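You operate a simulated robot arm through the tools that you are given. There is no shell and no other tool. Be economical: measure what you need, move in short steps, check, and stop when the job is done.

You run a simulated two-armed robot. Do the job below in one go: nothing can be reset, and whatever is moved stays where it is left.

Task
The mains is back. Change the shed over to it and shut the generator down.
Fine: SUPPLY to OFF, then MAINS; after that the generator's STOP, then engine OFF, then the wash breaker up; leave the other breakers.

The check looks at the end state, three seconds after you hand in, the way a careful person would. Anything else that was tipped, shoved, dropped, spilled or broken makes it a failure.

Robot
Two 7-joint arms with fingered hands on one trunk, on a base that drives. Base frame: it is fixed to the floor where the robot stands at the start and does not move with it; the origin is under the middle of the robot, x ahead of it, y to its left, z up. Lengths are in m, angles in rad, forces in N, time in s.
The left shoulder is at the start at [0.07, 0.153, 1.147], the right one opposite. With the tool pointing down near the work surface each hand reaches from about 0.1 to 0.84 m from the robot's upright axis, wherever it stands, measured 20 degrees to its own side. Places, roughly: bench breaker [0.5, -0.2, 0.8]; drum breaker [0.7, 0.1, 0.8]; engine selector [0.3, -0.5, 1]; generator [0.4, -0.7, 0.3]; lights breaker [0.4, -0.3, 0.8]; main switch [0.7, 0.1, 1.1]; melt breaker [0.6, -0.1, 0.8]; press breaker [0.6, 0, 0.8]; red generator button [0.2, -0.7, 1]; red mushroom button on the generator panel [0.1, -0.8, 1]; sockets breaker [0.5, -0.3, 0.8]; supply selector [0.6, -0.2, 1.1]; tank breaker [0.7, 0.1, 0.8]; wash breaker [0.6, -0.1, 0.8]. Payload 3.9 kg a hand.
The tool frame of a hand sits at the grasp point between the pads (the TCP): z along the fingers, y along the line on which they close. The tips reach 0.03 m beyond it. The gripper opens to 0.104 m. The gripper's body begins 0.035 m behind the TCP. The gripper is a hand of 4 fingers: y runs from the thumb to the fingers, the wrist lies at [-0.017, -0.104, -0.178] in the tool frame, and closing takes about 1.5 s.
Orientation is that of the tool frame in the base frame, as a unit quaternion [x, y, z, w]. With the fingers straight down and the wrist toward the robot, the tool's x, y and z point along [0, 1, 0], [1, 0, 0] and [0, 0, -1] of the base frame.

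Tools
- The arms move only by the tool move_arm. It takes "left_series", "right_series" or both (then of equal length, played together; a hand with none holds still); each is a list of rows, each an object (a shift or turn left out is 0, a gripper value left out holds the last) with "xyz": the shift along the base's x, y, z in units of 40 mm (1.0 is 40 mm), a list of three; "turn": the turn, a rotation vector about the base's x, y, z in units of 4 degrees (1.0 is 4 degrees), a list of three. In form: [{"xyz": [dx, dy, dz], "turn": [rx, ry, rz]}, ...]. A call has 1 to 12 rows; each row shifts and turns the commanded pose from where the row before left it. "left_fingers" and "right_fingers" are, for a hand that has rows, the opening in per cent of the stroke, from 0 (shut) to 100 (fully open), set as the call begins (left out, the last holds). A call with a number of a shift or a turn outside -1 to 1 is refused whole. A row lasts 0.2 s, in which the tool goes at most 0.05 m and 0.15 rad; a call with a longer step from one row to the next is refused whole, and so is a gripper value outside its range. Where a pose cannot be reached the arm comes as near as it can. A force on the tool above 40 N (or 10 N above the force at the start of the call, whichever is more), or a blocked arm, ends the call early, and 0.2 s more pass. Each finger travels about 0.072 m/s and halts on what it meets, pressing with about 31 N; the grip force reading is that of the motor and also rises with nothing between the fingers. The clock runs only during rows and for 0.2 s after the last one: add rows that do not move to give the fingers time. The reply holds the time, the measured pose of the TCP, the force on the tool along the base axes, the opening and the grip force, in the units named above and with some noise, with the torque about the TCP (base axes, N m) and any sound that the robot's microphone picked up.
- Cameras (640 x 400 px; columns grow to the right, rows downward): "scene" is now at [0.1231, -0.0554, 1.3915]; the picture's right is [-0.61, -0.79, 0.00], its down [-0.34, 0.26, -0.91] and it looks along [0.72, -0.55, -0.42] (base axes); focal length 214 px, centre (320, 200). "left" rides on the left gripper at [-0.066, -0.09, -0.126] in its tool frame; the picture's right is [-0.78, -0.30, 0.56], its down [0.57, -0.70, 0.42] and it looks along [0.27, 0.65, 0.71] (tool axes); focal length 275 px, centre (320, 200). "right" rides on the right gripper at [0.066, -0.09, -0.126] in its tool frame; the picture's right is [-0.78, 0.30, -0.56], its down [-0.57, -0.70, 0.42] and it looks along [-0.26, 0.65, 0.71] (tool axes); focal length 275 px, centre (320, 200).
- grab_frame(camera): a new picture of that camera. It takes no simulated time.
- slide_trunk(by): slides the trunk up (or, below 0, down) by that many m; the arms and the scene camera ride with it, the base frame stays. It gives what a move gives, with no picture.
- base_move(legs): drives the robot by 1 to 6 legs, each [ahead, turn to the left] in m and rad, along the robot's own axes; the way and the turn of a leg run together, so that a leg with both is an arc; at most 1.5 m and 3.142 rad a leg. The arms and the cameras ride along, it lands a little off, and it stops where it bumps. It gives what a move gives.
- move_fingers(index, middle, ring, thumb_bend, thumb_turn, hand): sets how far each is bent, from 0 (flat) to 1 (curled in); at 0.3 the hand is open as for a grip, at 0.7 the pads meet at the TCP. One left out holds its place. A second passes; each finger stops where it meets its share of the squeeze, and holds until it gets a number again. A gripper value or a shape takes the hand back. It gives what a move gives, with no picture; readings hold the bend of each and the force on the fingers (four entries, about 0 where the hand has none), thumb and palm. thumb_turn goes from beside the hand (0) to across from the fingers (1), as for a grip.
- grasp_type(shape, hand): the hand has 4 fingers and takes this shape, open, in about a second: jaw (thumb against the fingers, like two jaws); tri (thumb and two fingers); tip (a fingertip pinch); poke (one finger out to press); point (the index stretched); flat (the hand flat); cup (the hand cupped); fist (a fist). The gripper value then closes the fingers along that shape, each until it touches; the sizes above hold for jaw. It gives what a move gives, with no picture.
- turn_head(pan, tilt): turns the head with the scene camera to pan (to the left, within 1.501 rad either way) and tilt (down, from -0.506 to 1.204), counted from straight ahead of the robot. It gives what a move gives.
- probe_pixels(camera, pixels): for up to 12 pixels [column, row] of the newest picture of that camera ("zoom" is the newest enlarged one), the place [x, y, z] in the base frame of the surface seen there, good to about 0.002 m. It takes no simulated time.
- zoom(camera, box): a new picture of the part [left, top, right, bottom] of that camera's present view, enlarged. It takes no simulated time.
- job_done(): hands the job in; it is judged then, once.

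Keep the steps short. Do not move on a guess: measure, check each grasp and each placing, and mend mistakes. In all there are 80 turns and 58 pictures (those below and enlarged ones count). Leave the grippers open and the arms clear of the work at the hand-in unless told otherwise, and finish with a single line.

The tools are called after ">>>" as name(argument=value, ...) on one line, values as JSON. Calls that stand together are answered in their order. move_arm: Moves the arms, as the interface text tells. Its arguments: {"type":"object","properties":{"left_series":{"type":"array","items":{"type":"object","properties":{"xyz":{"type":"array","items":{"type":"number"}},"turn":{"type":"array","items":{"type":"number"}}}}},"left_fingers":{"type":"number"},"right_series":{"type":"array","items":{"type":"object","properties":{"xyz":{"type":"array","items":{"type":"number"}},"turn":{"type":"array","items":{"type":"number"}}}}},"right_fingers":{"type":"number"}},"required":[]} The other tools are called the same way: slide_trunk (by) slides the trunk up or down; grasp_type (shape, hand) gives the hand a shape; move_fingers (index, middle, ring, thumb_bend, thumb_turn, hand) moves the fingers one by one; base_move (legs) drives the base; turn_head (pan, tilt) turns the head that bears the scene camera; grab_frame (camera) takes a picture; probe_pixels (camera, pixels) gives the place of the surface under pixels of a picture; zoom (camera, box) takes an enlarged picture of a part of a camera's view; job_done () hands the job in.

At the start:

```text
time_s: 0.0
left_eef_pos: [0.5146, -0.0282, 1.2655]
left_tcp_rot: [0.707, 0.707, 0.0, 0.0]
left_ft_force: [0.5, -0.7, -0.7]
left_wrist_torque: [-0.01, 0.04, -0.02]
left_width: 0.1038
left_gripper_force: 0.1
left_shape: jaw
left_bend: [0.3, 0.3, 0.3, 0.3, 0.97]
left_finger forces: [0.0, 0.1, 0.0, 0.0, 0.0, 0.0]
right_eef_pos: [0.3457, -0.4827, 1.355]
right_tcp_rot: [0.707, 0.707, 0.0, 0.0]
right_ft_force: [-0.1, 0.0, 0.1]
right_wrist_torque: [0.0, 0.02, -0.03]
right_width: 0.1033
right_gripper_force: 0.0
right_shape: jaw
right_bend: [0.3, 0.3, 0.3, 0.3, 0.97]
right_finger forces: [0.0, 0.1, 0.0, 0.0, 0.1, 0.0]
trunk travel left (down, up): [-0.6, 0.34]
robot x, y, heading: [0.0005, -0.003, 0.001]
head pan, tilt: [-0.656, 0.438]
```

scene: 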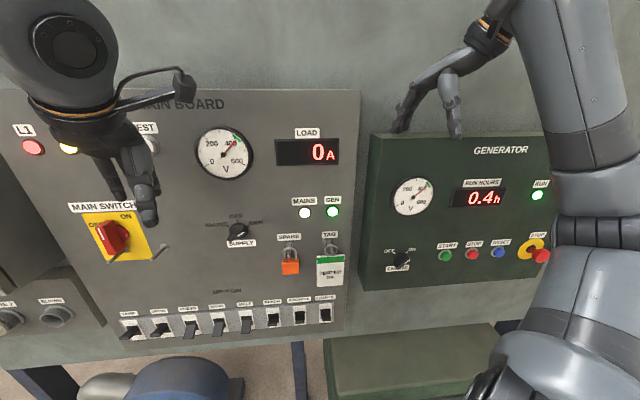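
right: 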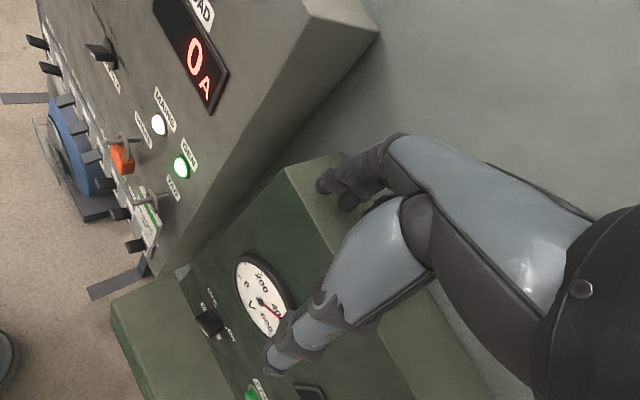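
left: 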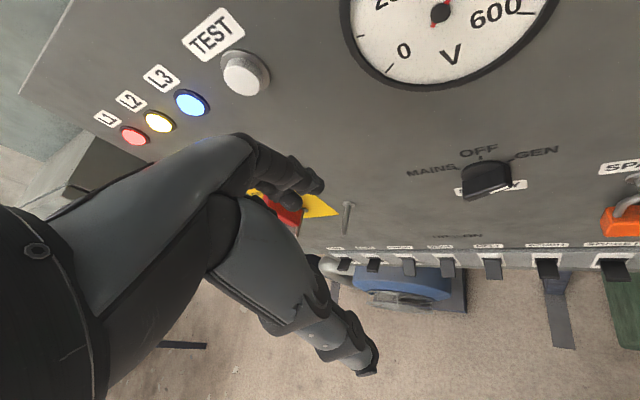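

I see the main board on the left and the generator panel on the right. First I zoom in on the supply selector, the breakers and the generator controls.

>>> zoom(camera="scene", box=[180, 190, 350, 296])

>>> zoom(camera="scene", box=[370, 170, 560, 290])

>>> zoom(camera="scene", box=[110, 250, 350, 400])

```text
3.76 times, centred on (265, 243) of scene
```

zoom: 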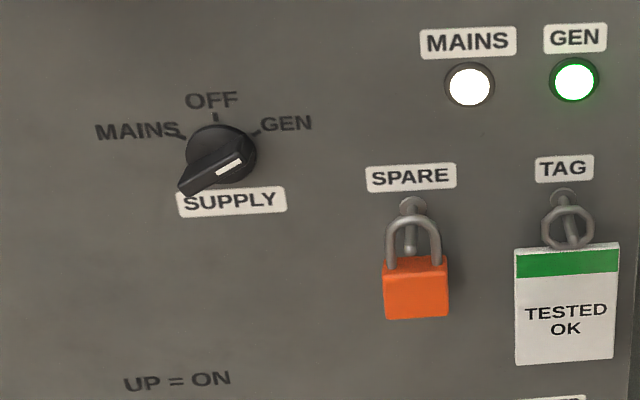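

```text
3.33 times, centred on (465, 230) of scene
```

zoom: 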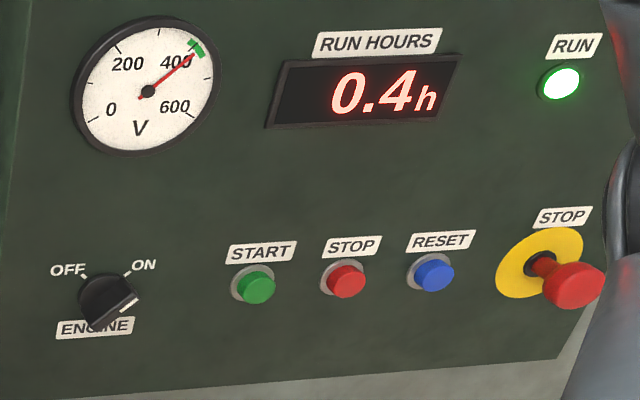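

```text
2.67 times, centred on (230, 325) of scene
```

zoom: 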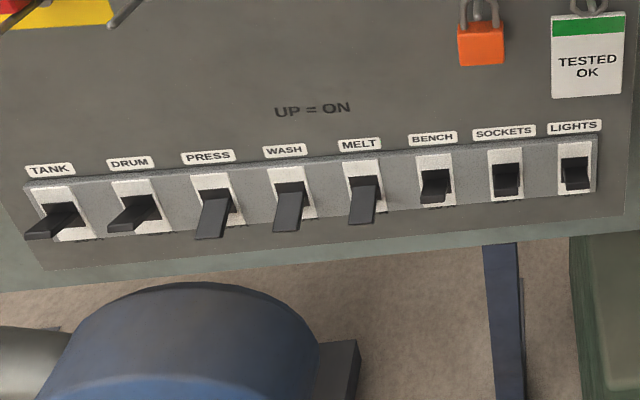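

I measure the board plane, the selector knob, the breakers, and the generator controls. From the third zoom I get breaker points, and the scene picture gives the rest.

>>> probe_pixels(camera="zoom", pixels=[[285, 195], [287, 225], [287, 180], [213, 230], [362, 215], [310, 110], [250, 220], [325, 210], [290, 152], [135, 222], [435, 190], [600, 230]])

>>> probe_pixels(camera="scene", pixels=[[238, 230], [231, 238], [242, 231], [255, 215], [220, 210], [238, 243], [447, 255], [473, 254], [402, 259], [404, 254], [425, 240], [394, 272]])

>>> zoom(camera="scene", box=[210, 205, 270, 245])

```text
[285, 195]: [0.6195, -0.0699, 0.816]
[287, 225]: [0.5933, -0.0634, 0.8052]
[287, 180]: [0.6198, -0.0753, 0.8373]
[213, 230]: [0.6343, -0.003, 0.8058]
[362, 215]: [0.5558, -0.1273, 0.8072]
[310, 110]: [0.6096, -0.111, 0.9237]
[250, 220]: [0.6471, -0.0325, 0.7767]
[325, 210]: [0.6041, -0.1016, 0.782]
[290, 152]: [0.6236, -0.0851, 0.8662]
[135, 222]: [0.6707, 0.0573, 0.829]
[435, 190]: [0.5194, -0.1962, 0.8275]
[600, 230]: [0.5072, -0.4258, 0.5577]
```

```text
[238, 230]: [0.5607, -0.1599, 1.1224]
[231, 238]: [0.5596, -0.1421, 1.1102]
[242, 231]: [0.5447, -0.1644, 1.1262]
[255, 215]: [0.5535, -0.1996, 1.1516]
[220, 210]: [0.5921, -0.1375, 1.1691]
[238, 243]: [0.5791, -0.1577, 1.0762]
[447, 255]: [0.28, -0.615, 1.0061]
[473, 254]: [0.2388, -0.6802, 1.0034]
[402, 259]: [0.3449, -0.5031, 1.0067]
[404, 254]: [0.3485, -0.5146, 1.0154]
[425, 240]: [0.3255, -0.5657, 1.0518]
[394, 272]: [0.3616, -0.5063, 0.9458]
```

```text
10.00 times, centred on (240, 225) of scene
```

zoom: 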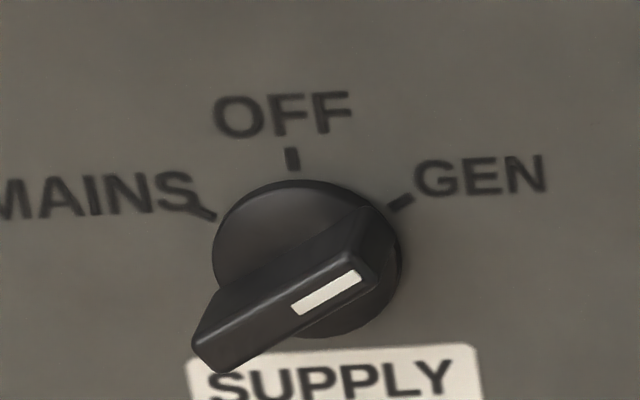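

The board and the generator panel face the same way: both are vertical, with the inward direction about [0.845, -0.535, 0]. The knob's blade stands about 26 mm out. I'll use the left hand for the main board and the right for the generator. First I set both hands to poke.

>>> grasp_type(shape="poke", hand="left")

>>> grasp_type(shape="poke", hand="right")

>>> grab_frame(camera="scene")

>>> grab_frame(camera="left")

```text
time_s: 0.9
left_eef_pos: [0.5158, -0.0281, 1.2673]
left_tcp_rot: [0.707, 0.708, -0.001, 0.0]
left_ft_force: [-0.6, 0.2, -0.8]
left_wrist_torque: [0.0, -0.01, 0.01]
left_width: 0.0
left_gripper_force: 0.1
left_shape: poke
left_bend: [0.7, 0.7, 0.99, 1.0, 1.0]
left_finger forces: [0.0, 0.0, 0.0, 0.0, 0.1, 0.0]
right_eef_pos: [0.3454, -0.483, 1.3536]
right_tcp_rot: [0.708, 0.707, 0.0, 0.0]
right_ft_force: [0.2, 0.0, 0.2]
right_wrist_torque: [-0.03, 0.02, 0.02]
right_width: 0.1036
right_gripper_force: 0.0
right_shape: jaw
right_bend: [0.3, 0.3, 0.3, 0.3, 0.97]
right_finger forces: [0.0, 0.0, 0.1, 0.0, 0.0, 0.0]
trunk travel left (down, up): [-0.6, 0.34]
robot x, y, heading: [-0.0003, 0.0023, -0.002]
head pan, tilt: [-0.656, 0.438]
```

```text
time_s: 1.8
left_eef_pos: [0.5139, -0.0281, 1.2656]
left_tcp_rot: [0.708, 0.707, 0.0, 0.0]
left_ft_force: [0.2, -0.9, -0.5]
left_wrist_torque: [0.0, 0.01, 0.05]
left_width: 0.0003
left_gripper_force: 0.0
left_shape: poke
left_bend: [0.7, 0.7, 0.99, 1.0, 1.0]
left_finger forces: [0.0, 0.1, 0.0, 0.0, 0.0, 0.0]
right_eef_pos: [0.3452, -0.4821, 1.3549]
right_tcp_rot: [0.707, 0.707, 0.0, 0.0]
right_ft_force: [-0.7, 1.2, -0.2]
right_wrist_torque: [0.01, -0.02, -0.03]
right_width: 0.0001
right_gripper_force: 0.1
right_shape: poke
right_bend: [0.7, 0.7, 0.99, 1.0, 1.0]
right_finger forces: [0.0, 0.0, 0.1, 0.0, 0.1, 0.0]
trunk travel left (down, up): [-0.6, 0.34]
robot x, y, heading: [0.0024, 0.0, 0.005]
head pan, tilt: [-0.656, 0.438]
```

```text
50 pictures are left
```

scene: 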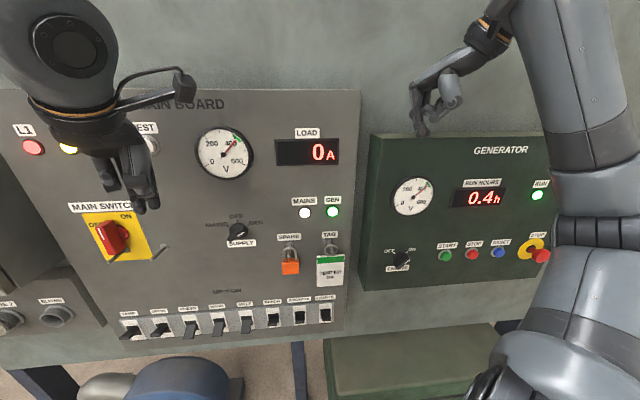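

```text
49 pictures are left
```

left: 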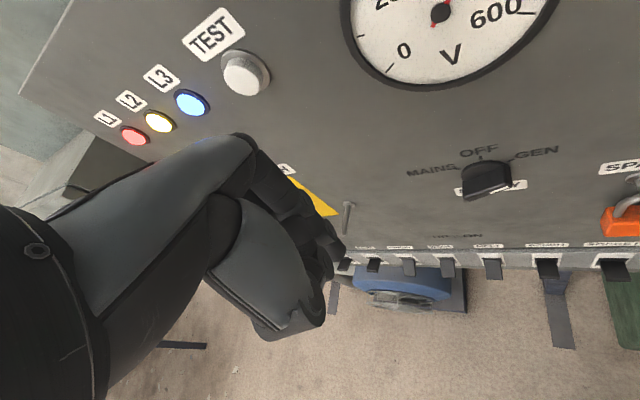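

Both hands are in poke with one finger out. Now I draw both hands back from the boards while pitching them from pointing down towards pointing forward.

>>> move_arm(left_series=[{"xyz": [-0.5, 0, 0], "turn": [0, -1, 0]}, {"xyz": [-0.5, 0, 0], "turn": [0, -1, 0]}, {"xyz": [-0.5, 0, 0], "turn": [0, -1, 0]}, {"xyz": [-0.5, 0, 0], "turn": [0, -1, 0]}, {"xyz": [-0.3, 0, 0], "turn": [0, -1, 0]}, {"xyz": [-0.3, 0, 0], "turn": [0, -1, 0]}, {"xyz": [0, 0, -0.2], "turn": [0, -1, 0]}, {"xyz": [0, 0, -0.2], "turn": [0, -1, 0]}, {"xyz": [0, 0, -0.2], "turn": [0, -1, 0]}, {"xyz": [0, 0, -0.2], "turn": [0, -1, 0]}, {"xyz": [0, 0, -0.2], "turn": [0, -1, 0]}, {"xyz": [0, 0, -0.2], "turn": [0, -1, 0]}], right_series=[{"xyz": [-0.5, 0, 0], "turn": [0, -1, 0]}, {"xyz": [-0.5, 0, 0], "turn": [0, -1, 0]}, {"xyz": [-0.5, 0, 0], "turn": [0, -1, 0]}, {"xyz": [-0.5, 0, 0], "turn": [0, -1, 0]}, {"xyz": [-0.3, 0, 0], "turn": [0, -1, 0]}, {"xyz": [-0.3, 0, 0], "turn": [0, -1, 0]}, {"xyz": [0, 0, -0.2], "turn": [0, -1, 0]}, {"xyz": [0, 0, -0.2], "turn": [0, -1, 0]}, {"xyz": [0, 0, -0.2], "turn": [0, -1, 0]}, {"xyz": [0, 0, -0.2], "turn": [0, -1, 0]}, {"xyz": [0, 0, -0.2], "turn": [0, -1, 0]}, {"xyz": [0, 0, -0.2], "turn": [0, -1, 0]}])

>>> grab_frame(camera="scene")

```text
time_s: 4.4
left_eef_pos: [0.4116, -0.0293, 1.2189]
left_tcp_rot: [0.645, 0.646, 0.287, 0.288]
left_ft_force: [0.0, 0.8, 0.2]
left_wrist_torque: [-0.03, 0.01, 0.0]
left_width: 0.0
left_gripper_force: 0.0
left_shape: poke
left_bend: [0.7, 0.7, 0.99, 1.0, 1.0]
left_finger forces: [0.0, 0.0, 0.0, 0.0, 0.0, 0.0]
right_eef_pos: [0.2423, -0.4836, 1.3061]
right_tcp_rot: [0.646, 0.646, 0.288, 0.288]
right_ft_force: [0.3, -0.4, -0.2]
right_wrist_torque: [0.0, -0.01, 0.0]
right_width: 0.0
right_gripper_force: 0.1
right_shape: poke
right_bend: [0.7, 0.7, 0.99, 1.0, 1.0]
right_finger forces: [0.0, 0.1, 0.1, 0.0, 0.0, 0.1]
trunk travel left (down, up): [-0.6, 0.34]
robot x, y, heading: [-0.0004, -0.0018, -0.003]
head pan, tilt: [-0.656, 0.438]
```

```text
48 pictures are left
```

scene: 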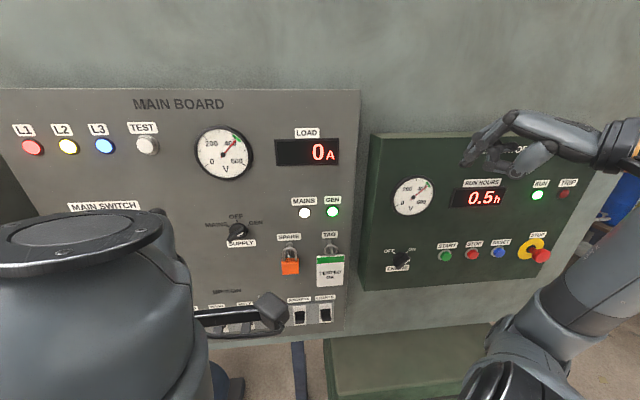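

Clear. I finish the pitch (10.5 more units) while lowering both hands. The yaw comes after that.

>>> move_arm(left_series=[{"xyz": [0, 0, -0.2], "turn": [0, -1, 0]}, {"xyz": [0, 0, -0.2], "turn": [0, -1, 0]}, {"xyz": [0, 0, -0.2], "turn": [0, -1, 0]}, {"xyz": [0, 0, -0.2], "turn": [0, -1, 0]}, {"xyz": [0, 0, -0.2], "turn": [0, -1, 0]}, {"xyz": [0, 0, -0.2], "turn": [0, -1, 0]}, {"xyz": [0, 0, -0.2], "turn": [0, -1, 0]}, {"xyz": [0, 0, -0.2], "turn": [0, -1, 0]}, {"xyz": [0, 0, -0.2], "turn": [0, -1, 0]}, {"xyz": [0, 0, -0.2], "turn": [0, -1, 0]}, {"xyz": [0, 0, -0.2], "turn": [0, -0.5, 0]}], right_series=[{"xyz": [-0.2, -0.2, -0.6], "turn": [0, -1, 0]}, {"xyz": [-0.2, -0.2, -0.6], "turn": [0, -1, 0]}, {"xyz": [-0.2, -0.2, -0.6], "turn": [0, -1, 0]}, {"xyz": [-0.2, -0.2, -0.6], "turn": [0, -1, 0]}, {"xyz": [-0.2, -0.2, -0.6], "turn": [0, -1, 0]}, {"xyz": [-0.2, -0.2, -0.6], "turn": [0, -1, 0]}, {"xyz": [-0.2, -0.2, -0.6], "turn": [0, -1, 0]}, {"xyz": [-0.2, -0.2, -0.6], "turn": [0, -1, 0]}, {"xyz": [-0.2, -0.2, -0.6], "turn": [0, -1, 0]}, {"xyz": [-0.2, -0.2, -0.6], "turn": [0, -1, 0]}, {"xyz": [-0.2, -0.2, -0.6], "turn": [0, -0.5, 0]}])

>>> move_arm(left_series=[{"xyz": [0.1, -0.1, 0], "turn": [0, 0, -1]}, {"xyz": [0.1, -0.1, 0], "turn": [0, 0, -1]}, {"xyz": [0.1, -0.1, 0], "turn": [0, 0, -1]}, {"xyz": [0.1, -0.1, 0], "turn": [0, 0, -1]}, {"xyz": [0.1, -0.1, 0], "turn": [0, 0, -1]}, {"xyz": [0.1, -0.1, 0], "turn": [0, 0, -1]}, {"xyz": [0, -0.1, 0], "turn": [0, 0, -1]}, {"xyz": [0, -0.1, 0], "turn": [0, 0, -1]}], right_series=[{"xyz": [0, 0, 0], "turn": [0, 0, -1]}, {"xyz": [0, 0, 0], "turn": [0, 0, -1]}, {"xyz": [0, 0, 0], "turn": [0, 0, -1]}, {"xyz": [0, 0, 0], "turn": [0, 0, -1]}, {"xyz": [0, 0, 0], "turn": [0, 0, -1]}, {"xyz": [0, 0, 0], "turn": [0, 0, -1]}, {"xyz": [0, 0, 0], "turn": [0, 0, -1]}, {"xyz": [0, 0, 0], "turn": [0, 0, -1]}])

>>> grab_frame(camera="scene")

>>> grab_frame(camera="left")

```text
time_s: 6.6
left_eef_pos: [0.432, -0.0025, 1.1725]
left_tcp_rot: [0.444, 0.597, 0.439, 0.503]
left_ft_force: [0.1, 0.4, 0.4]
left_wrist_torque: [-0.03, 0.02, 0.05]
left_width: 0.0
left_gripper_force: 0.3
left_shape: poke
left_bend: [0.7, 0.7, 0.99, 1.0, 1.0]
left_finger forces: [0.0, 0.0, 0.0, 0.0, 0.0, 0.1]
right_eef_pos: [0.1652, -0.5607, 1.0738]
right_tcp_rot: [0.512, 0.514, 0.487, 0.486]
right_ft_force: [0.0, -0.7, -0.5]
right_wrist_torque: [0.03, 0.02, 0.01]
right_width: 0.0001
right_gripper_force: 0.0
right_shape: poke
right_bend: [0.7, 0.7, 0.99, 1.0, 1.0]
right_finger forces: [0.1, 0.0, 0.0, 0.0, 0.0, 0.0]
trunk travel left (down, up): [-0.6, 0.34]
robot x, y, heading: [-0.0005, -0.0015, 0.003]
head pan, tilt: [-0.656, 0.438]
stopped in row 10 (left hand): the arm was blocked; the commanded pose is now the measured one
```

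```text
time_s: 8.4
left_eef_pos: [0.4593, -0.0299, 1.1778]
left_tcp_rot: [0.577, 0.464, 0.273, 0.614]
left_ft_force: [-0.2, 0.1, 0.4]
left_wrist_torque: [0.0, -0.01, 0.04]
left_width: 0.0003
left_gripper_force: 0.0
left_shape: poke
left_bend: [0.7, 0.7, 0.99, 1.0, 1.0]
left_finger forces: [0.1, 0.1, 0.1, 0.0, 0.0, 0.0]
right_eef_pos: [0.1612, -0.5634, 1.0805]
right_tcp_rot: [0.628, 0.356, 0.323, 0.611]
right_ft_force: [0.5, 0.1, -0.1]
right_wrist_torque: [0.0, 0.03, 0.04]
right_width: 0.0
right_gripper_force: 0.1
right_shape: poke
right_bend: [0.7, 0.7, 0.99, 1.0, 1.0]
right_finger forces: [0.0, 0.1, 0.1, 0.1, 0.0, 0.0]
trunk travel left (down, up): [-0.6, 0.34]
robot x, y, heading: [0.0034, -0.0003, -0.008]
head pan, tilt: [-0.656, 0.438]
```

```text
47 pictures are left
```

scene: 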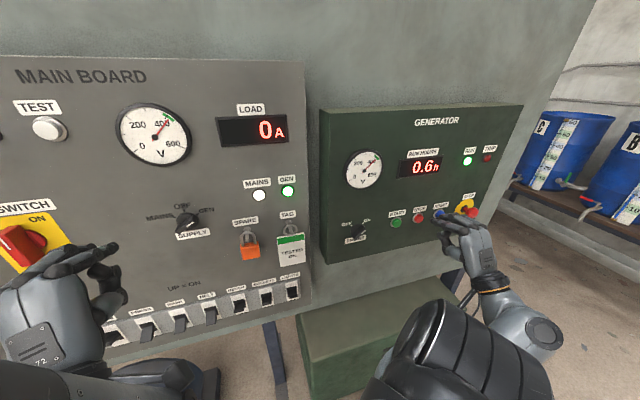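

```text
46 pictures are left
```

left: 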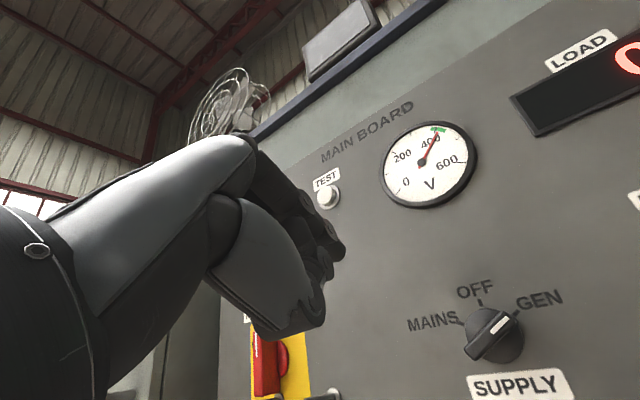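

Both hands now point at the boards. The left hand is about 5° nose-down, which is fine. I zoom in on the left fingers to find where the poking fingertip is.

>>> zoom(camera="left", box=[180, 150, 372, 350])

>>> zoom(camera="scene", box=[0, 200, 160, 300])

```text
2.00 times, centred on (276, 250) of left
```

zoom: 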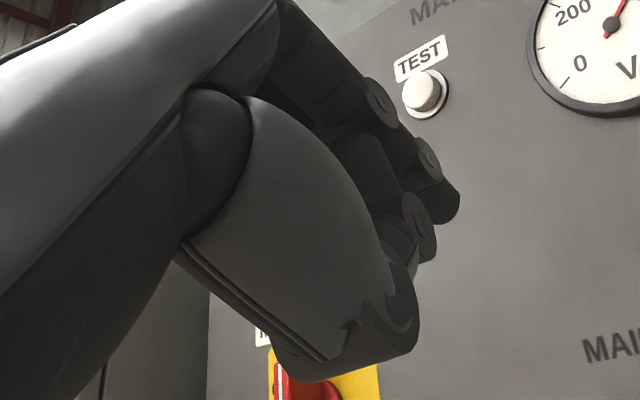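

```text
4.00 times, centred on (80, 250) of scene
```

zoom: 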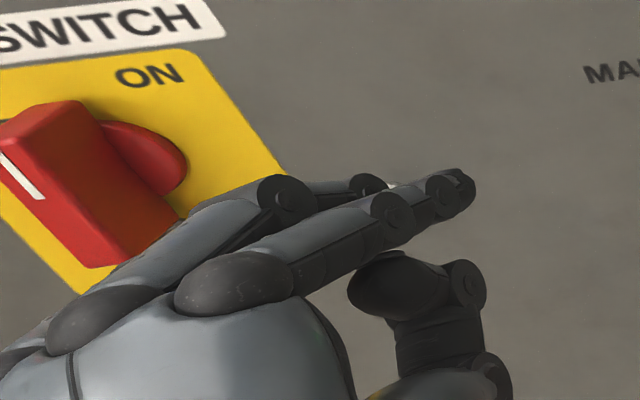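

I probe the extended fingertip (zoom pixel 465,190), the curled fingers and the thumb.

>>> probe_pixels(camera="zoom", pixels=[[468, 190], [458, 175], [445, 195], [390, 210], [370, 182], [280, 200], [470, 280], [380, 285], [495, 370], [440, 340]])

>>> move_fingers(hand="left", index=0.55, middle=1.0, ring=1.0, thumb_bend=1.0)

>>> grab_frame(camera="scene")

>>> zoom(camera="scene", box=[0, 200, 160, 300])

```text
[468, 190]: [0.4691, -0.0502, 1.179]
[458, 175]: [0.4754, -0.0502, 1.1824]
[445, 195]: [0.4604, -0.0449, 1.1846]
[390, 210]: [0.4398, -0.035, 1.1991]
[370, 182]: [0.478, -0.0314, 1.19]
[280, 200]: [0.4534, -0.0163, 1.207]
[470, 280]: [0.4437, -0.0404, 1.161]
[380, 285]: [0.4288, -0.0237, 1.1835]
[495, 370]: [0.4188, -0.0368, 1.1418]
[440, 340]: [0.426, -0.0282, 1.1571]
```

```text
time_s: 9.4
left_eef_pos: [0.4608, -0.0289, 1.1791]
left_tcp_rot: [0.576, 0.464, 0.276, 0.614]
left_ft_force: [0.0, 0.5, -0.3]
left_wrist_torque: [0.03, -0.01, -0.02]
left_width: 0.0239
left_gripper_force: 0.0
left_shape: fingers
left_bend: [0.37, 1.0, 1.0, 1.0, 1.0]
left_finger forces: [0.0, 0.0, 0.0, 0.0, 0.0, 0.0]
right_eef_pos: [0.161, -0.564, 1.0821]
right_tcp_rot: [0.628, 0.356, 0.324, 0.611]
right_ft_force: [0.1, 0.4, -0.7]
right_wrist_torque: [-0.03, -0.01, 0.0]
right_width: 0.0
right_gripper_force: 0.0
right_shape: poke
right_bend: [0.7, 0.7, 0.99, 1.0, 1.0]
right_finger forces: [0.0, 0.0, 0.0, 0.1, 0.0, 0.0]
trunk travel left (down, up): [-0.6, 0.34]
robot x, y, heading: [0.0016, -0.0019, 0.002]
head pan, tilt: [-0.656, 0.438]
```

```text
43 pictures are left
```

scene: 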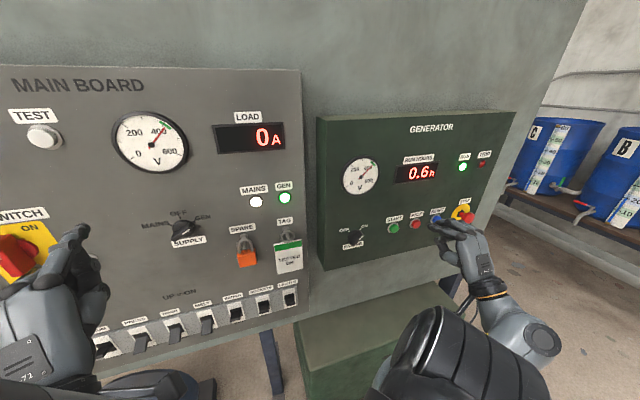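

```text
4.00 times, centred on (80, 250) of scene
```

zoom: 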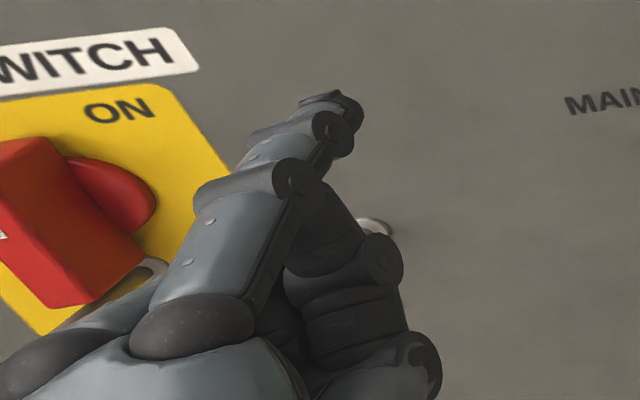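

The index finger is now out alone with the rest tucked in. I probe its tip, plus the supply knob in the fresh scene picture.

>>> probe_pixels(camera="zoom", pixels=[[325, 98], [350, 108], [330, 115], [345, 145], [325, 128], [290, 185], [385, 260]])

>>> zoom(camera="scene", box=[150, 202, 218, 252])

>>> probe_pixels(camera="scene", pixels=[[416, 224], [393, 228], [436, 218], [465, 214]])

```text
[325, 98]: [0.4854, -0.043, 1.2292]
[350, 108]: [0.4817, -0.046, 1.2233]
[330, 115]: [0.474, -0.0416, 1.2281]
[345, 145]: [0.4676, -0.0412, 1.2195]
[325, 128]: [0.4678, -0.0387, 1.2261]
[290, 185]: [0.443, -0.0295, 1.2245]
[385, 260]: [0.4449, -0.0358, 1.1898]
```

```text
8.00 times, centred on (184, 227) of scene
```

zoom: 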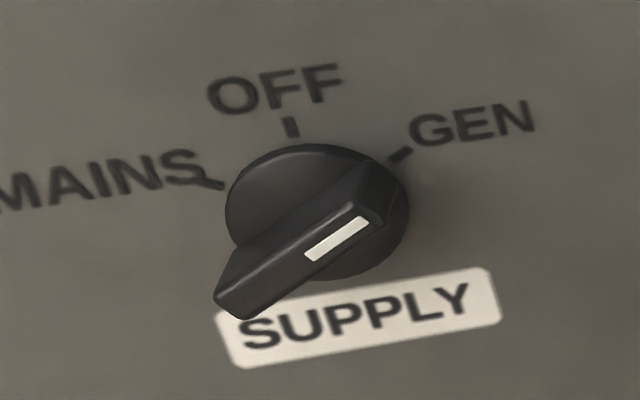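

```text
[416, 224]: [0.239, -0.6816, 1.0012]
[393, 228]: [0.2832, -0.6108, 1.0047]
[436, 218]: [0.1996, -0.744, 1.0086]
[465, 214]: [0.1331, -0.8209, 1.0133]
```

I probe the knob in detail: the blade's tip and tail, disc face, and panel.

>>> probe_pixels(camera="zoom", pixels=[[340, 240], [365, 212], [235, 300], [290, 262], [240, 200], [315, 150], [300, 180], [345, 265], [400, 190], [220, 298], [385, 215], [250, 230]])

```text
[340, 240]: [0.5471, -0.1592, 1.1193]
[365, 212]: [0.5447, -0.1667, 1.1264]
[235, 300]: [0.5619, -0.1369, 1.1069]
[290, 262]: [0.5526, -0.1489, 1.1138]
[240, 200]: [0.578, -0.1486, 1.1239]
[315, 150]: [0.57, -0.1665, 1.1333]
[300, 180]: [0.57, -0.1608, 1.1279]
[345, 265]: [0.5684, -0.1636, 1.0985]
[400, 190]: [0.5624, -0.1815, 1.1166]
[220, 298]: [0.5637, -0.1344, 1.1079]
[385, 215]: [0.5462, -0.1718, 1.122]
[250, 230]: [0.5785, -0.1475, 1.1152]
```

In board coordinates (u = left along the board, z up), the knob centre is at u≈0.167, z≈1.1165. The blade half-length is about 21 mm, it stands 6–26 mm off the panel, and it points about 63° right of OFF. My fingertip is at about u 0.222, z 1.223, 140 mm off the panel. I bring it to a standoff of about 50 mm, below and to the right of the pointer end.

>>> move_arm(left_series=[{"xyz": [0, -0.58, -0.6]}, {"xyz": [0, -0.58, -0.6]}, {"xyz": [0.2, -0.58, -0.6]}, {"xyz": [0.3, -0.58, -0.6]}, {"xyz": [0.32, -0.58, -0.6]}, {}])

>>> grab_frame(camera="left")

>>> grab_frame(camera="scene")

```text
time_s: 10.0
left_eef_pos: [0.4705, -0.0578, 1.2023]
left_tcp_rot: [0.516, 0.476, 0.266, 0.66]
left_ft_force: [-0.7, -0.1, 0.1]
left_wrist_torque: [0.0, 0.0, 0.03]
left_width: 0.0237
left_gripper_force: 0.1
left_shape: fingers
left_bend: [0.37, 1.0, 1.0, 1.0, 1.0]
left_finger forces: [0.1, 0.0, 0.0, 0.0, 0.1, 0.0]
right_eef_pos: [0.1611, -0.5641, 1.0828]
right_tcp_rot: [0.627, 0.355, 0.324, 0.613]
right_ft_force: [0.3, -0.2, 0.1]
right_wrist_torque: [0.02, 0.02, -0.02]
right_width: 0.0001
right_gripper_force: 0.0
right_shape: poke
right_bend: [0.7, 0.7, 0.99, 1.0, 1.0]
right_finger forces: [0.0, 0.0, 0.1, 0.0, 0.0, 0.0]
trunk travel left (down, up): [-0.6, 0.34]
robot x, y, heading: [-0.0015, -0.0016, 0.0]
head pan, tilt: [-0.656, 0.438]
stopped in row 2 (left hand): the arm was blocked; the commanded pose is now the measured one
```

```text
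40 pictures are left
```

left: 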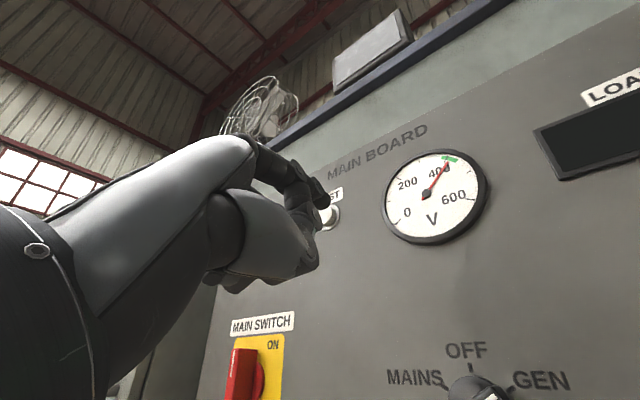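

```text
39 pictures are left
```

scene: 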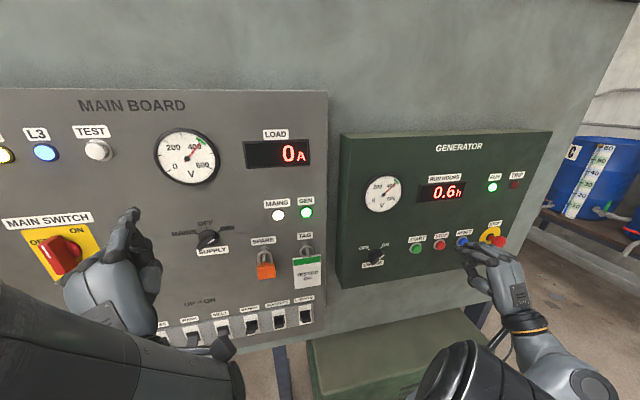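

The left arm is at a limit in this "palm forward" posture. I use a more natural pointing pose instead: index stretched, with the forearm in line behind it. I back off slightly and rotate by the computed vector (32.6°, 16.9°, −12°).

>>> grasp_type(shape="point", hand="left")

>>> move_arm(left_series=[{"xyz": [-0.2, 0.1, 0], "turn": [0.81, 0.42, -0.3]}, {"xyz": [-0.2, 0.1, 0], "turn": [0.81, 0.42, -0.3]}, {"xyz": [-0.2, 0.1, 0], "turn": [0.81, 0.42, -0.3]}, {"xyz": [-0.2, 0.1, 0], "turn": [0.81, 0.42, -0.3]}, {"xyz": [-0.2, 0.1, 0], "turn": [0.81, 0.42, -0.3]}, {"xyz": [-0.2, 0.1, 0], "turn": [0.81, 0.42, -0.3]}, {"xyz": [-0.2, 0.1, 0], "turn": [0.81, 0.42, -0.3]}, {"xyz": [-0.2, 0.1, 0], "turn": [0.81, 0.42, -0.3]}, {"xyz": [-0.2, 0.1, 0], "turn": [0.81, 0.42, -0.3]}, {"xyz": [-0.2, 0.1, 0], "turn": [0.81, 0.42, -0.3]}])

>>> grab_frame(camera="scene")

```text
time_s: 10.9
left_eef_pos: [0.4703, -0.0577, 1.2012]
left_tcp_rot: [0.517, 0.475, 0.266, 0.661]
left_ft_force: [-0.2, 1.0, -0.1]
left_wrist_torque: [0.01, 0.02, 0.02]
left_width: 0.0001
left_gripper_force: 0.0
left_shape: point
left_bend: [0.2, 1.0, 1.0, 1.0, 0.87]
left_finger forces: [0.0, 0.0, 0.1, 0.0, 0.0, 0.0]
right_eef_pos: [0.1622, -0.5629, 1.0823]
right_tcp_rot: [0.627, 0.354, 0.325, 0.613]
right_ft_force: [-0.2, -0.7, -0.1]
right_wrist_torque: [-0.01, -0.01, 0.01]
right_width: 0.0
right_gripper_force: 0.1
right_shape: poke
right_bend: [0.7, 0.7, 0.99, 1.0, 1.0]
right_finger forces: [0.0, 0.0, 0.1, 0.0, 0.1, 0.0]
trunk travel left (down, up): [-0.6, 0.34]
robot x, y, heading: [-0.001, -0.0025, 0.001]
head pan, tilt: [-0.656, 0.438]
```

```text
time_s: 13.1
left_eef_pos: [0.4294, -0.068, 1.1927]
left_tcp_rot: [0.761, 0.414, 0.24, 0.437]
left_ft_force: [0.1, 0.5, -0.1]
left_wrist_torque: [0.02, 0.01, 0.02]
left_width: 0.0
left_gripper_force: 0.2
left_shape: point
left_bend: [0.2, 1.0, 1.0, 1.0, 0.87]
left_finger forces: [0.0, 0.0, 0.0, 0.0, 0.0, 0.1]
left hand out of reach, approached as far as the arm can: row 6, 7, 8, 9, 10
right_eef_pos: [0.1602, -0.5635, 1.0835]
right_tcp_rot: [0.626, 0.357, 0.325, 0.612]
right_ft_force: [-0.1, 0.5, -0.5]
right_wrist_torque: [0.0, 0.02, 0.01]
right_width: 0.0
right_gripper_force: 0.0
right_shape: poke
right_bend: [0.7, 0.7, 0.99, 1.0, 1.0]
right_finger forces: [0.0, 0.1, 0.0, 0.0, 0.0, 0.0]
trunk travel left (down, up): [-0.6, 0.34]
robot x, y, heading: [0.0006, -0.0015, -0.001]
head pan, tilt: [-0.656, 0.438]
```

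```text
38 pictures are left
```

scene: 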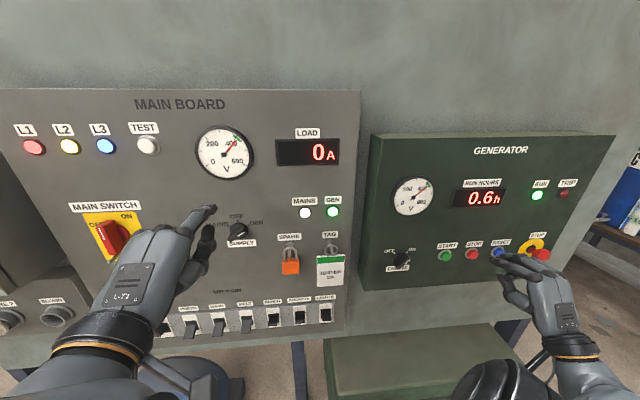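

This is a good pointing pose. I zoom in on the finger to locate the tip.

>>> zoom(camera="scene", box=[160, 190, 272, 260])

```text
5.71 times, centred on (216, 225) of scene
```

zoom: 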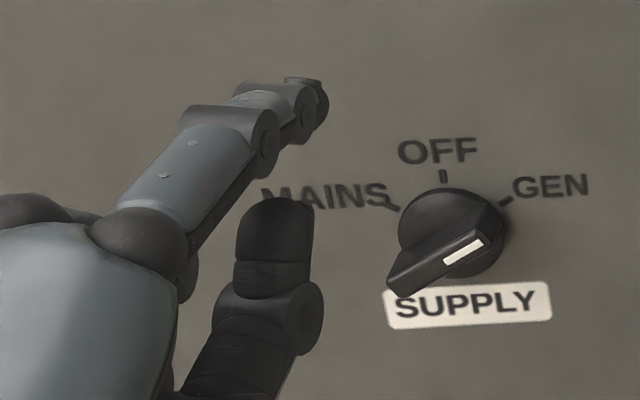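

I probe the index tip and the thumb tip.

>>> probe_pixels(camera="zoom", pixels=[[305, 84], [322, 100], [312, 88], [290, 90], [310, 120], [262, 100], [280, 210], [300, 215], [275, 280], [310, 310]])

```text
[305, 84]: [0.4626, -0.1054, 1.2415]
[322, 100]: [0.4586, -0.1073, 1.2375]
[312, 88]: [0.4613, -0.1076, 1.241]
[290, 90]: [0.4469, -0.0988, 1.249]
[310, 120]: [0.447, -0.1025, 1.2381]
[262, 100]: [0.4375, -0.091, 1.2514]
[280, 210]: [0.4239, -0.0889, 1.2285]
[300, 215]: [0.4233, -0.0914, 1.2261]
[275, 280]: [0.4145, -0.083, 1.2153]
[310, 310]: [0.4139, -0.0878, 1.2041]
```

The index tip is about 49 mm ahead of the TCP, 42 mm higher and 16 mm to its right. The thumb is 42 mm behind the tip, so it clears the knob. I lower to below-right of the pointer at a 50 mm standoff.

>>> move_arm(left_series=[{"xyz": [0, -0.1, -0.84]}, {"xyz": [0, -0.1, -0.84]}, {"xyz": [0, -0.1, -0.84]}, {"xyz": [0, -0.11, -0.82]}, {"xyz": [0.47, -0.3, 0]}, {"xyz": [0.47, -0.3, 0]}, {"xyz": [0.48, -0.3, 0]}, {}])

>>> zoom(camera="scene", box=[184, 190, 296, 260])

>>> grab_frame(camera="left")

```text
time_s: 15.1
left_eef_pos: [0.4988, -0.1166, 1.0915]
left_tcp_rot: [0.737, 0.428, 0.241, 0.465]
left_ft_force: [0.5, -0.6, 0.4]
left_wrist_torque: [-0.01, -0.02, -0.02]
left_width: 0.0001
left_gripper_force: 0.0
left_shape: point
left_bend: [0.2, 1.0, 1.0, 1.0, 0.87]
left_finger forces: [0.0, 0.0, 0.0, 0.0, 0.1, 0.1]
right_eef_pos: [0.161, -0.564, 1.0833]
right_tcp_rot: [0.627, 0.356, 0.324, 0.613]
right_ft_force: [0.0, 0.5, -0.1]
right_wrist_torque: [0.01, 0.0, -0.02]
right_width: 0.0
right_gripper_force: 0.0
right_shape: poke
right_bend: [0.7, 0.7, 0.99, 1.0, 1.0]
right_finger forces: [0.0, 0.0, 0.0, 0.0, 0.0, 0.0]
trunk travel left (down, up): [-0.6, 0.34]
robot x, y, heading: [-0.0043, -0.0003, -0.001]
head pan, tilt: [-0.656, 0.438]
stopped in row 8 (left hand): the arm was blocked; the commanded pose is now the measured one
```

```text
5.71 times, centred on (240, 225) of scene
```

zoom: 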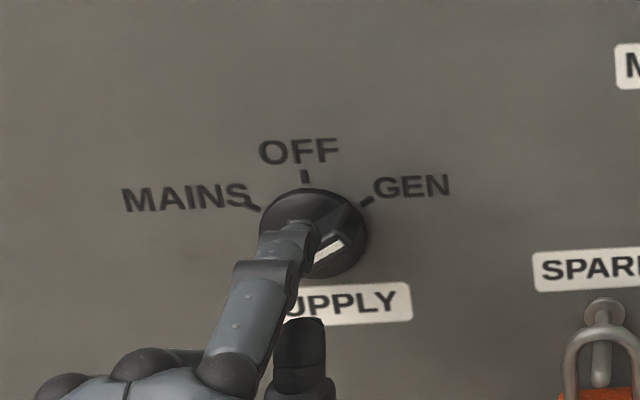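

```text
35 pictures are left
```

left: 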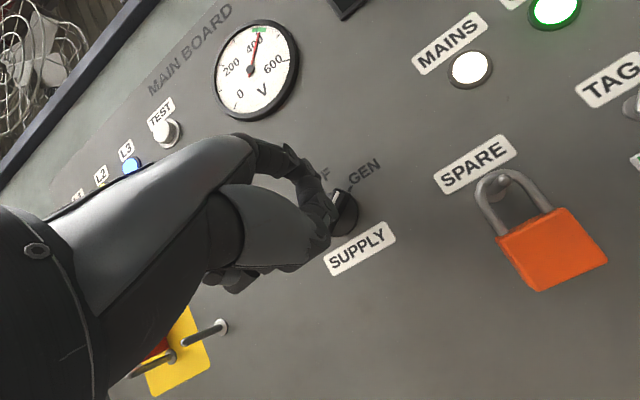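

The tip sits higher than planned because the arm is folded against a limit; the robot stands too close and askew to the boards. I want to back up a little and face them squarely, so I first look to both sides and behind for obstacles.

>>> turn_head(pan=1.5, tilt=0.6)

>>> grab_frame(camera="scene")

>>> turn_head(pan=-1.5, tilt=0.6)

>>> grab_frame(camera="scene")

```text
time_s: 17.1
left_eef_pos: [0.5, -0.1167, 1.091]
left_tcp_rot: [0.737, 0.428, 0.241, 0.464]
left_ft_force: [-0.1, -0.6, 0.1]
left_wrist_torque: [0.03, 0.01, 0.0]
left_width: 0.0
left_gripper_force: 0.0
left_shape: point
left_bend: [0.2, 1.0, 1.0, 1.0, 0.87]
left_finger forces: [0.1, 0.0, 0.0, 0.0, 0.0, 0.1]
right_eef_pos: [0.1606, -0.5633, 1.0838]
right_tcp_rot: [0.627, 0.355, 0.324, 0.613]
right_ft_force: [0.2, -0.8, -0.3]
right_wrist_torque: [-0.01, 0.03, -0.01]
right_width: 0.0001
right_gripper_force: 0.1
right_shape: poke
right_bend: [0.7, 0.7, 0.99, 1.0, 1.0]
right_finger forces: [0.1, 0.0, 0.0, 0.0, 0.0, 0.1]
trunk travel left (down, up): [-0.6, 0.34]
robot x, y, heading: [-0.0007, -0.0001, -0.001]
head pan, tilt: [1.499, 0.6]
```

```text
34 pictures are left
```

scene: 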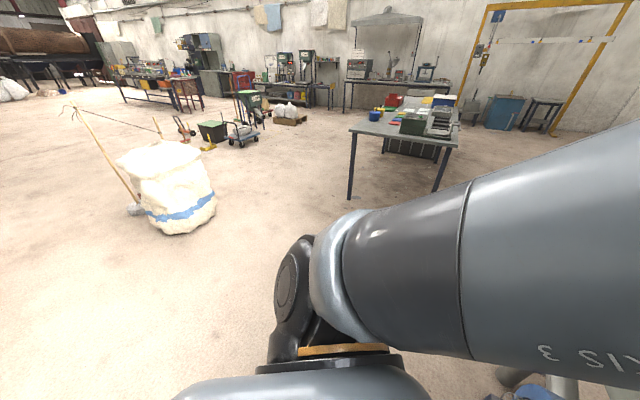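

```text
time_s: 19.7
left_eef_pos: [0.4981, -0.1178, 1.0913]
left_tcp_rot: [0.737, 0.427, 0.241, 0.465]
left_ft_force: [0.6, 0.3, -1.2]
left_wrist_torque: [-0.01, 0.0, -0.05]
left_width: 0.0
left_gripper_force: 0.1
left_shape: point
left_bend: [0.2, 1.0, 1.0, 1.0, 0.87]
left_finger forces: [0.1, 0.1, 0.0, 0.0, 0.1, 0.0]
right_eef_pos: [0.1606, -0.5628, 1.0829]
right_tcp_rot: [0.627, 0.355, 0.324, 0.613]
right_ft_force: [-0.4, -1.2, 0.5]
right_wrist_torque: [-0.01, 0.01, 0.01]
right_width: 0.0
right_gripper_force: 0.0
right_shape: poke
right_bend: [0.7, 0.7, 0.99, 1.0, 1.0]
right_finger forces: [0.0, 0.1, 0.0, 0.0, 0.1, 0.0]
trunk travel left (down, up): [-0.6, 0.34]
robot x, y, heading: [-0.0041, 0.0015, -0.001]
head pan, tilt: [-1.499, 0.6]
```

```text
33 pictures are left
```

scene: 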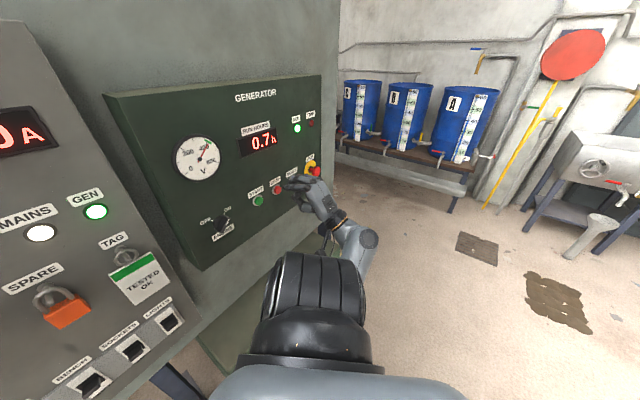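

The area is clear. I back up 0.15 m, then turn 0.56 rad to the right so the robot faces the boards squarely, and point the head ahead.

>>> base_move(legs=[[-0.15, 0], [0, -0.563]])

>>> turn_head(pan=0.15, tilt=0.45)

>>> grab_frame(camera="scene")

```text
time_s: 22.6
left_eef_pos: [0.2073, -0.3659, 1.0918]
left_tcp_rot: [0.827, 0.206, 0.103, 0.514]
left_ft_force: [0.7, -0.2, 0.0]
left_wrist_torque: [0.04, -0.01, 0.01]
left_width: 0.0
left_gripper_force: 0.0
left_shape: point
left_bend: [0.2, 1.0, 1.0, 1.0, 0.87]
left_finger forces: [0.1, 0.1, 0.0, 0.0, 0.0, 0.1]
right_eef_pos: [-0.3156, -0.5633, 1.0835]
right_tcp_rot: [0.701, 0.165, 0.14, 0.679]
right_ft_force: [0.3, -0.1, -1.1]
right_wrist_torque: [-0.01, -0.01, 0.0]
right_width: 0.0
right_gripper_force: 0.1
right_shape: poke
right_bend: [0.7, 0.7, 0.99, 1.0, 1.0]
right_finger forces: [0.0, 0.0, 0.0, 0.1, 0.1, 0.0]
trunk travel left (down, up): [-0.6, 0.34]
robot x, y, heading: [-0.151, -0.0033, -0.566]
head pan, tilt: [-1.499, 0.6]
```

```text
time_s: 24.4
left_eef_pos: [0.208, -0.3663, 1.0915]
left_tcp_rot: [0.826, 0.206, 0.102, 0.514]
left_ft_force: [-0.8, 0.6, 0.0]
left_wrist_torque: [0.02, 0.0, 0.01]
left_width: 0.0
left_gripper_force: 0.0
left_shape: point
left_bend: [0.2, 1.0, 1.0, 1.0, 0.87]
left_finger forces: [0.0, 0.1, 0.0, 0.1, 0.0, 0.0]
right_eef_pos: [-0.3176, -0.5621, 1.0837]
right_tcp_rot: [0.701, 0.167, 0.141, 0.679]
right_ft_force: [-0.3, 0.1, -0.8]
right_wrist_torque: [-0.03, 0.0, 0.01]
right_width: 0.0
right_gripper_force: 0.1
right_shape: poke
right_bend: [0.7, 0.7, 0.99, 1.0, 1.0]
right_finger forces: [0.0, 0.1, 0.0, 0.2, 0.0, 0.0]
trunk travel left (down, up): [-0.6, 0.34]
robot x, y, heading: [-0.1513, 0.0006, -0.562]
head pan, tilt: [0.15, 0.45]
```

```text
32 pictures are left
```

scene: 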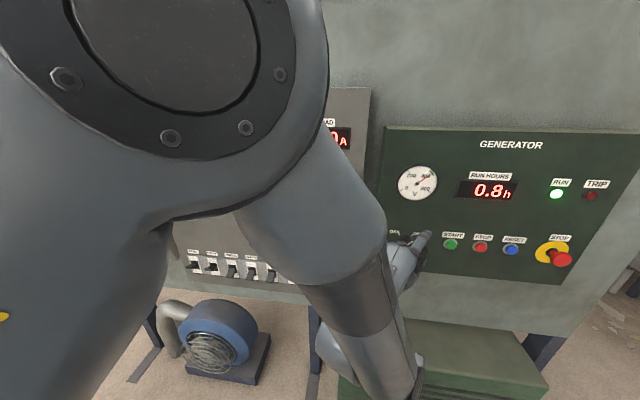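

The robot is square to the boards now, with the left arm swung across in front. I bring the left hand back left while undoing its yaw. At the same time I yaw the right hand to face the generator and move it ahead.

>>> move_arm(left_series=[{"xyz": [0.45, 0.72, -0.1], "turn": [0, 0, 0.9]}, {"xyz": [0.45, 0.72, -0.1], "turn": [0, 0, 0.9]}, {"xyz": [0.45, 0.72, -0.1], "turn": [0, 0, 0.9]}, {"xyz": [0.45, 0.72, -0.1], "turn": [0, 0, 0.9]}, {"xyz": [0.45, 0.72, -0.1], "turn": [0, 0, 0.9]}, {"xyz": [0.45, 0.72, -0.1], "turn": [0, 0, 0.9]}, {"xyz": [0.45, 0.72, -0.1], "turn": [0, 0, 0.9]}, {"xyz": [0.45, 0.72, 0], "turn": [0, 0, 0.9]}, {"xyz": [0.45, 0.72, 0], "turn": [0, 0, 0.9]}], right_series=[{"xyz": [0.5, -0.3, 0], "turn": [0, 0, 0.9]}, {"xyz": [0.5, -0.3, 0], "turn": [0, 0, 0.9]}, {"xyz": [0.5, -0.3, 0], "turn": [0, 0, 0.9]}, {"xyz": [0.5, -0.3, 0], "turn": [0, 0, 0.9]}, {"xyz": [0.5, -0.3, 0], "turn": [0, 0, 0.9]}, {"xyz": [0.5, -0.3, 0], "turn": [0, 0, 0.9]}, {"xyz": [0.5, -0.3, 0], "turn": [0, 0, 0.9]}, {"xyz": [0.5, -0.3, 0], "turn": [0, 0, 0.9]}, {"xyz": [0.5, -0.3, 0], "turn": [0, 0, 0.9]}])

>>> grab_frame(camera="scene")

```text
time_s: 26.4
left_eef_pos: [0.3547, -0.1288, 1.0592]
left_tcp_rot: [0.737, 0.428, 0.242, 0.464]
left_ft_force: [-0.6, -0.5, -0.5]
left_wrist_torque: [0.02, 0.01, 0.01]
left_width: 0.0
left_gripper_force: 0.0
left_shape: point
left_bend: [0.2, 1.0, 1.0, 1.0, 0.87]
left_finger forces: [0.0, 0.0, 0.0, 0.0, 0.0, 0.0]
left hand out of reach, approached as far as the arm can: row 8, 9
right_eef_pos: [-0.1372, -0.6716, 1.0807]
right_tcp_rot: [0.628, 0.356, 0.325, 0.611]
right_ft_force: [0.0, 0.3, 0.0]
right_wrist_torque: [-0.03, -0.01, 0.05]
right_width: 0.0
right_gripper_force: 0.0
right_shape: poke
right_bend: [0.7, 0.7, 0.99, 1.0, 1.0]
right_finger forces: [0.0, 0.0, 0.0, 0.0, 0.0, 0.0]
trunk travel left (down, up): [-0.6, 0.34]
robot x, y, heading: [-0.1508, 0.0021, -0.562]
head pan, tilt: [0.15, 0.45]
```

```text
31 pictures are left
```

scene: 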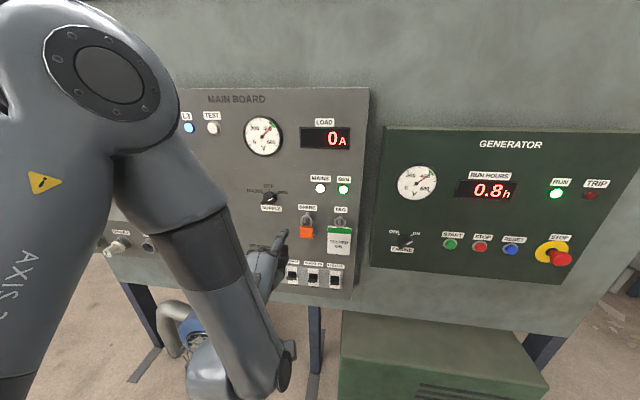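

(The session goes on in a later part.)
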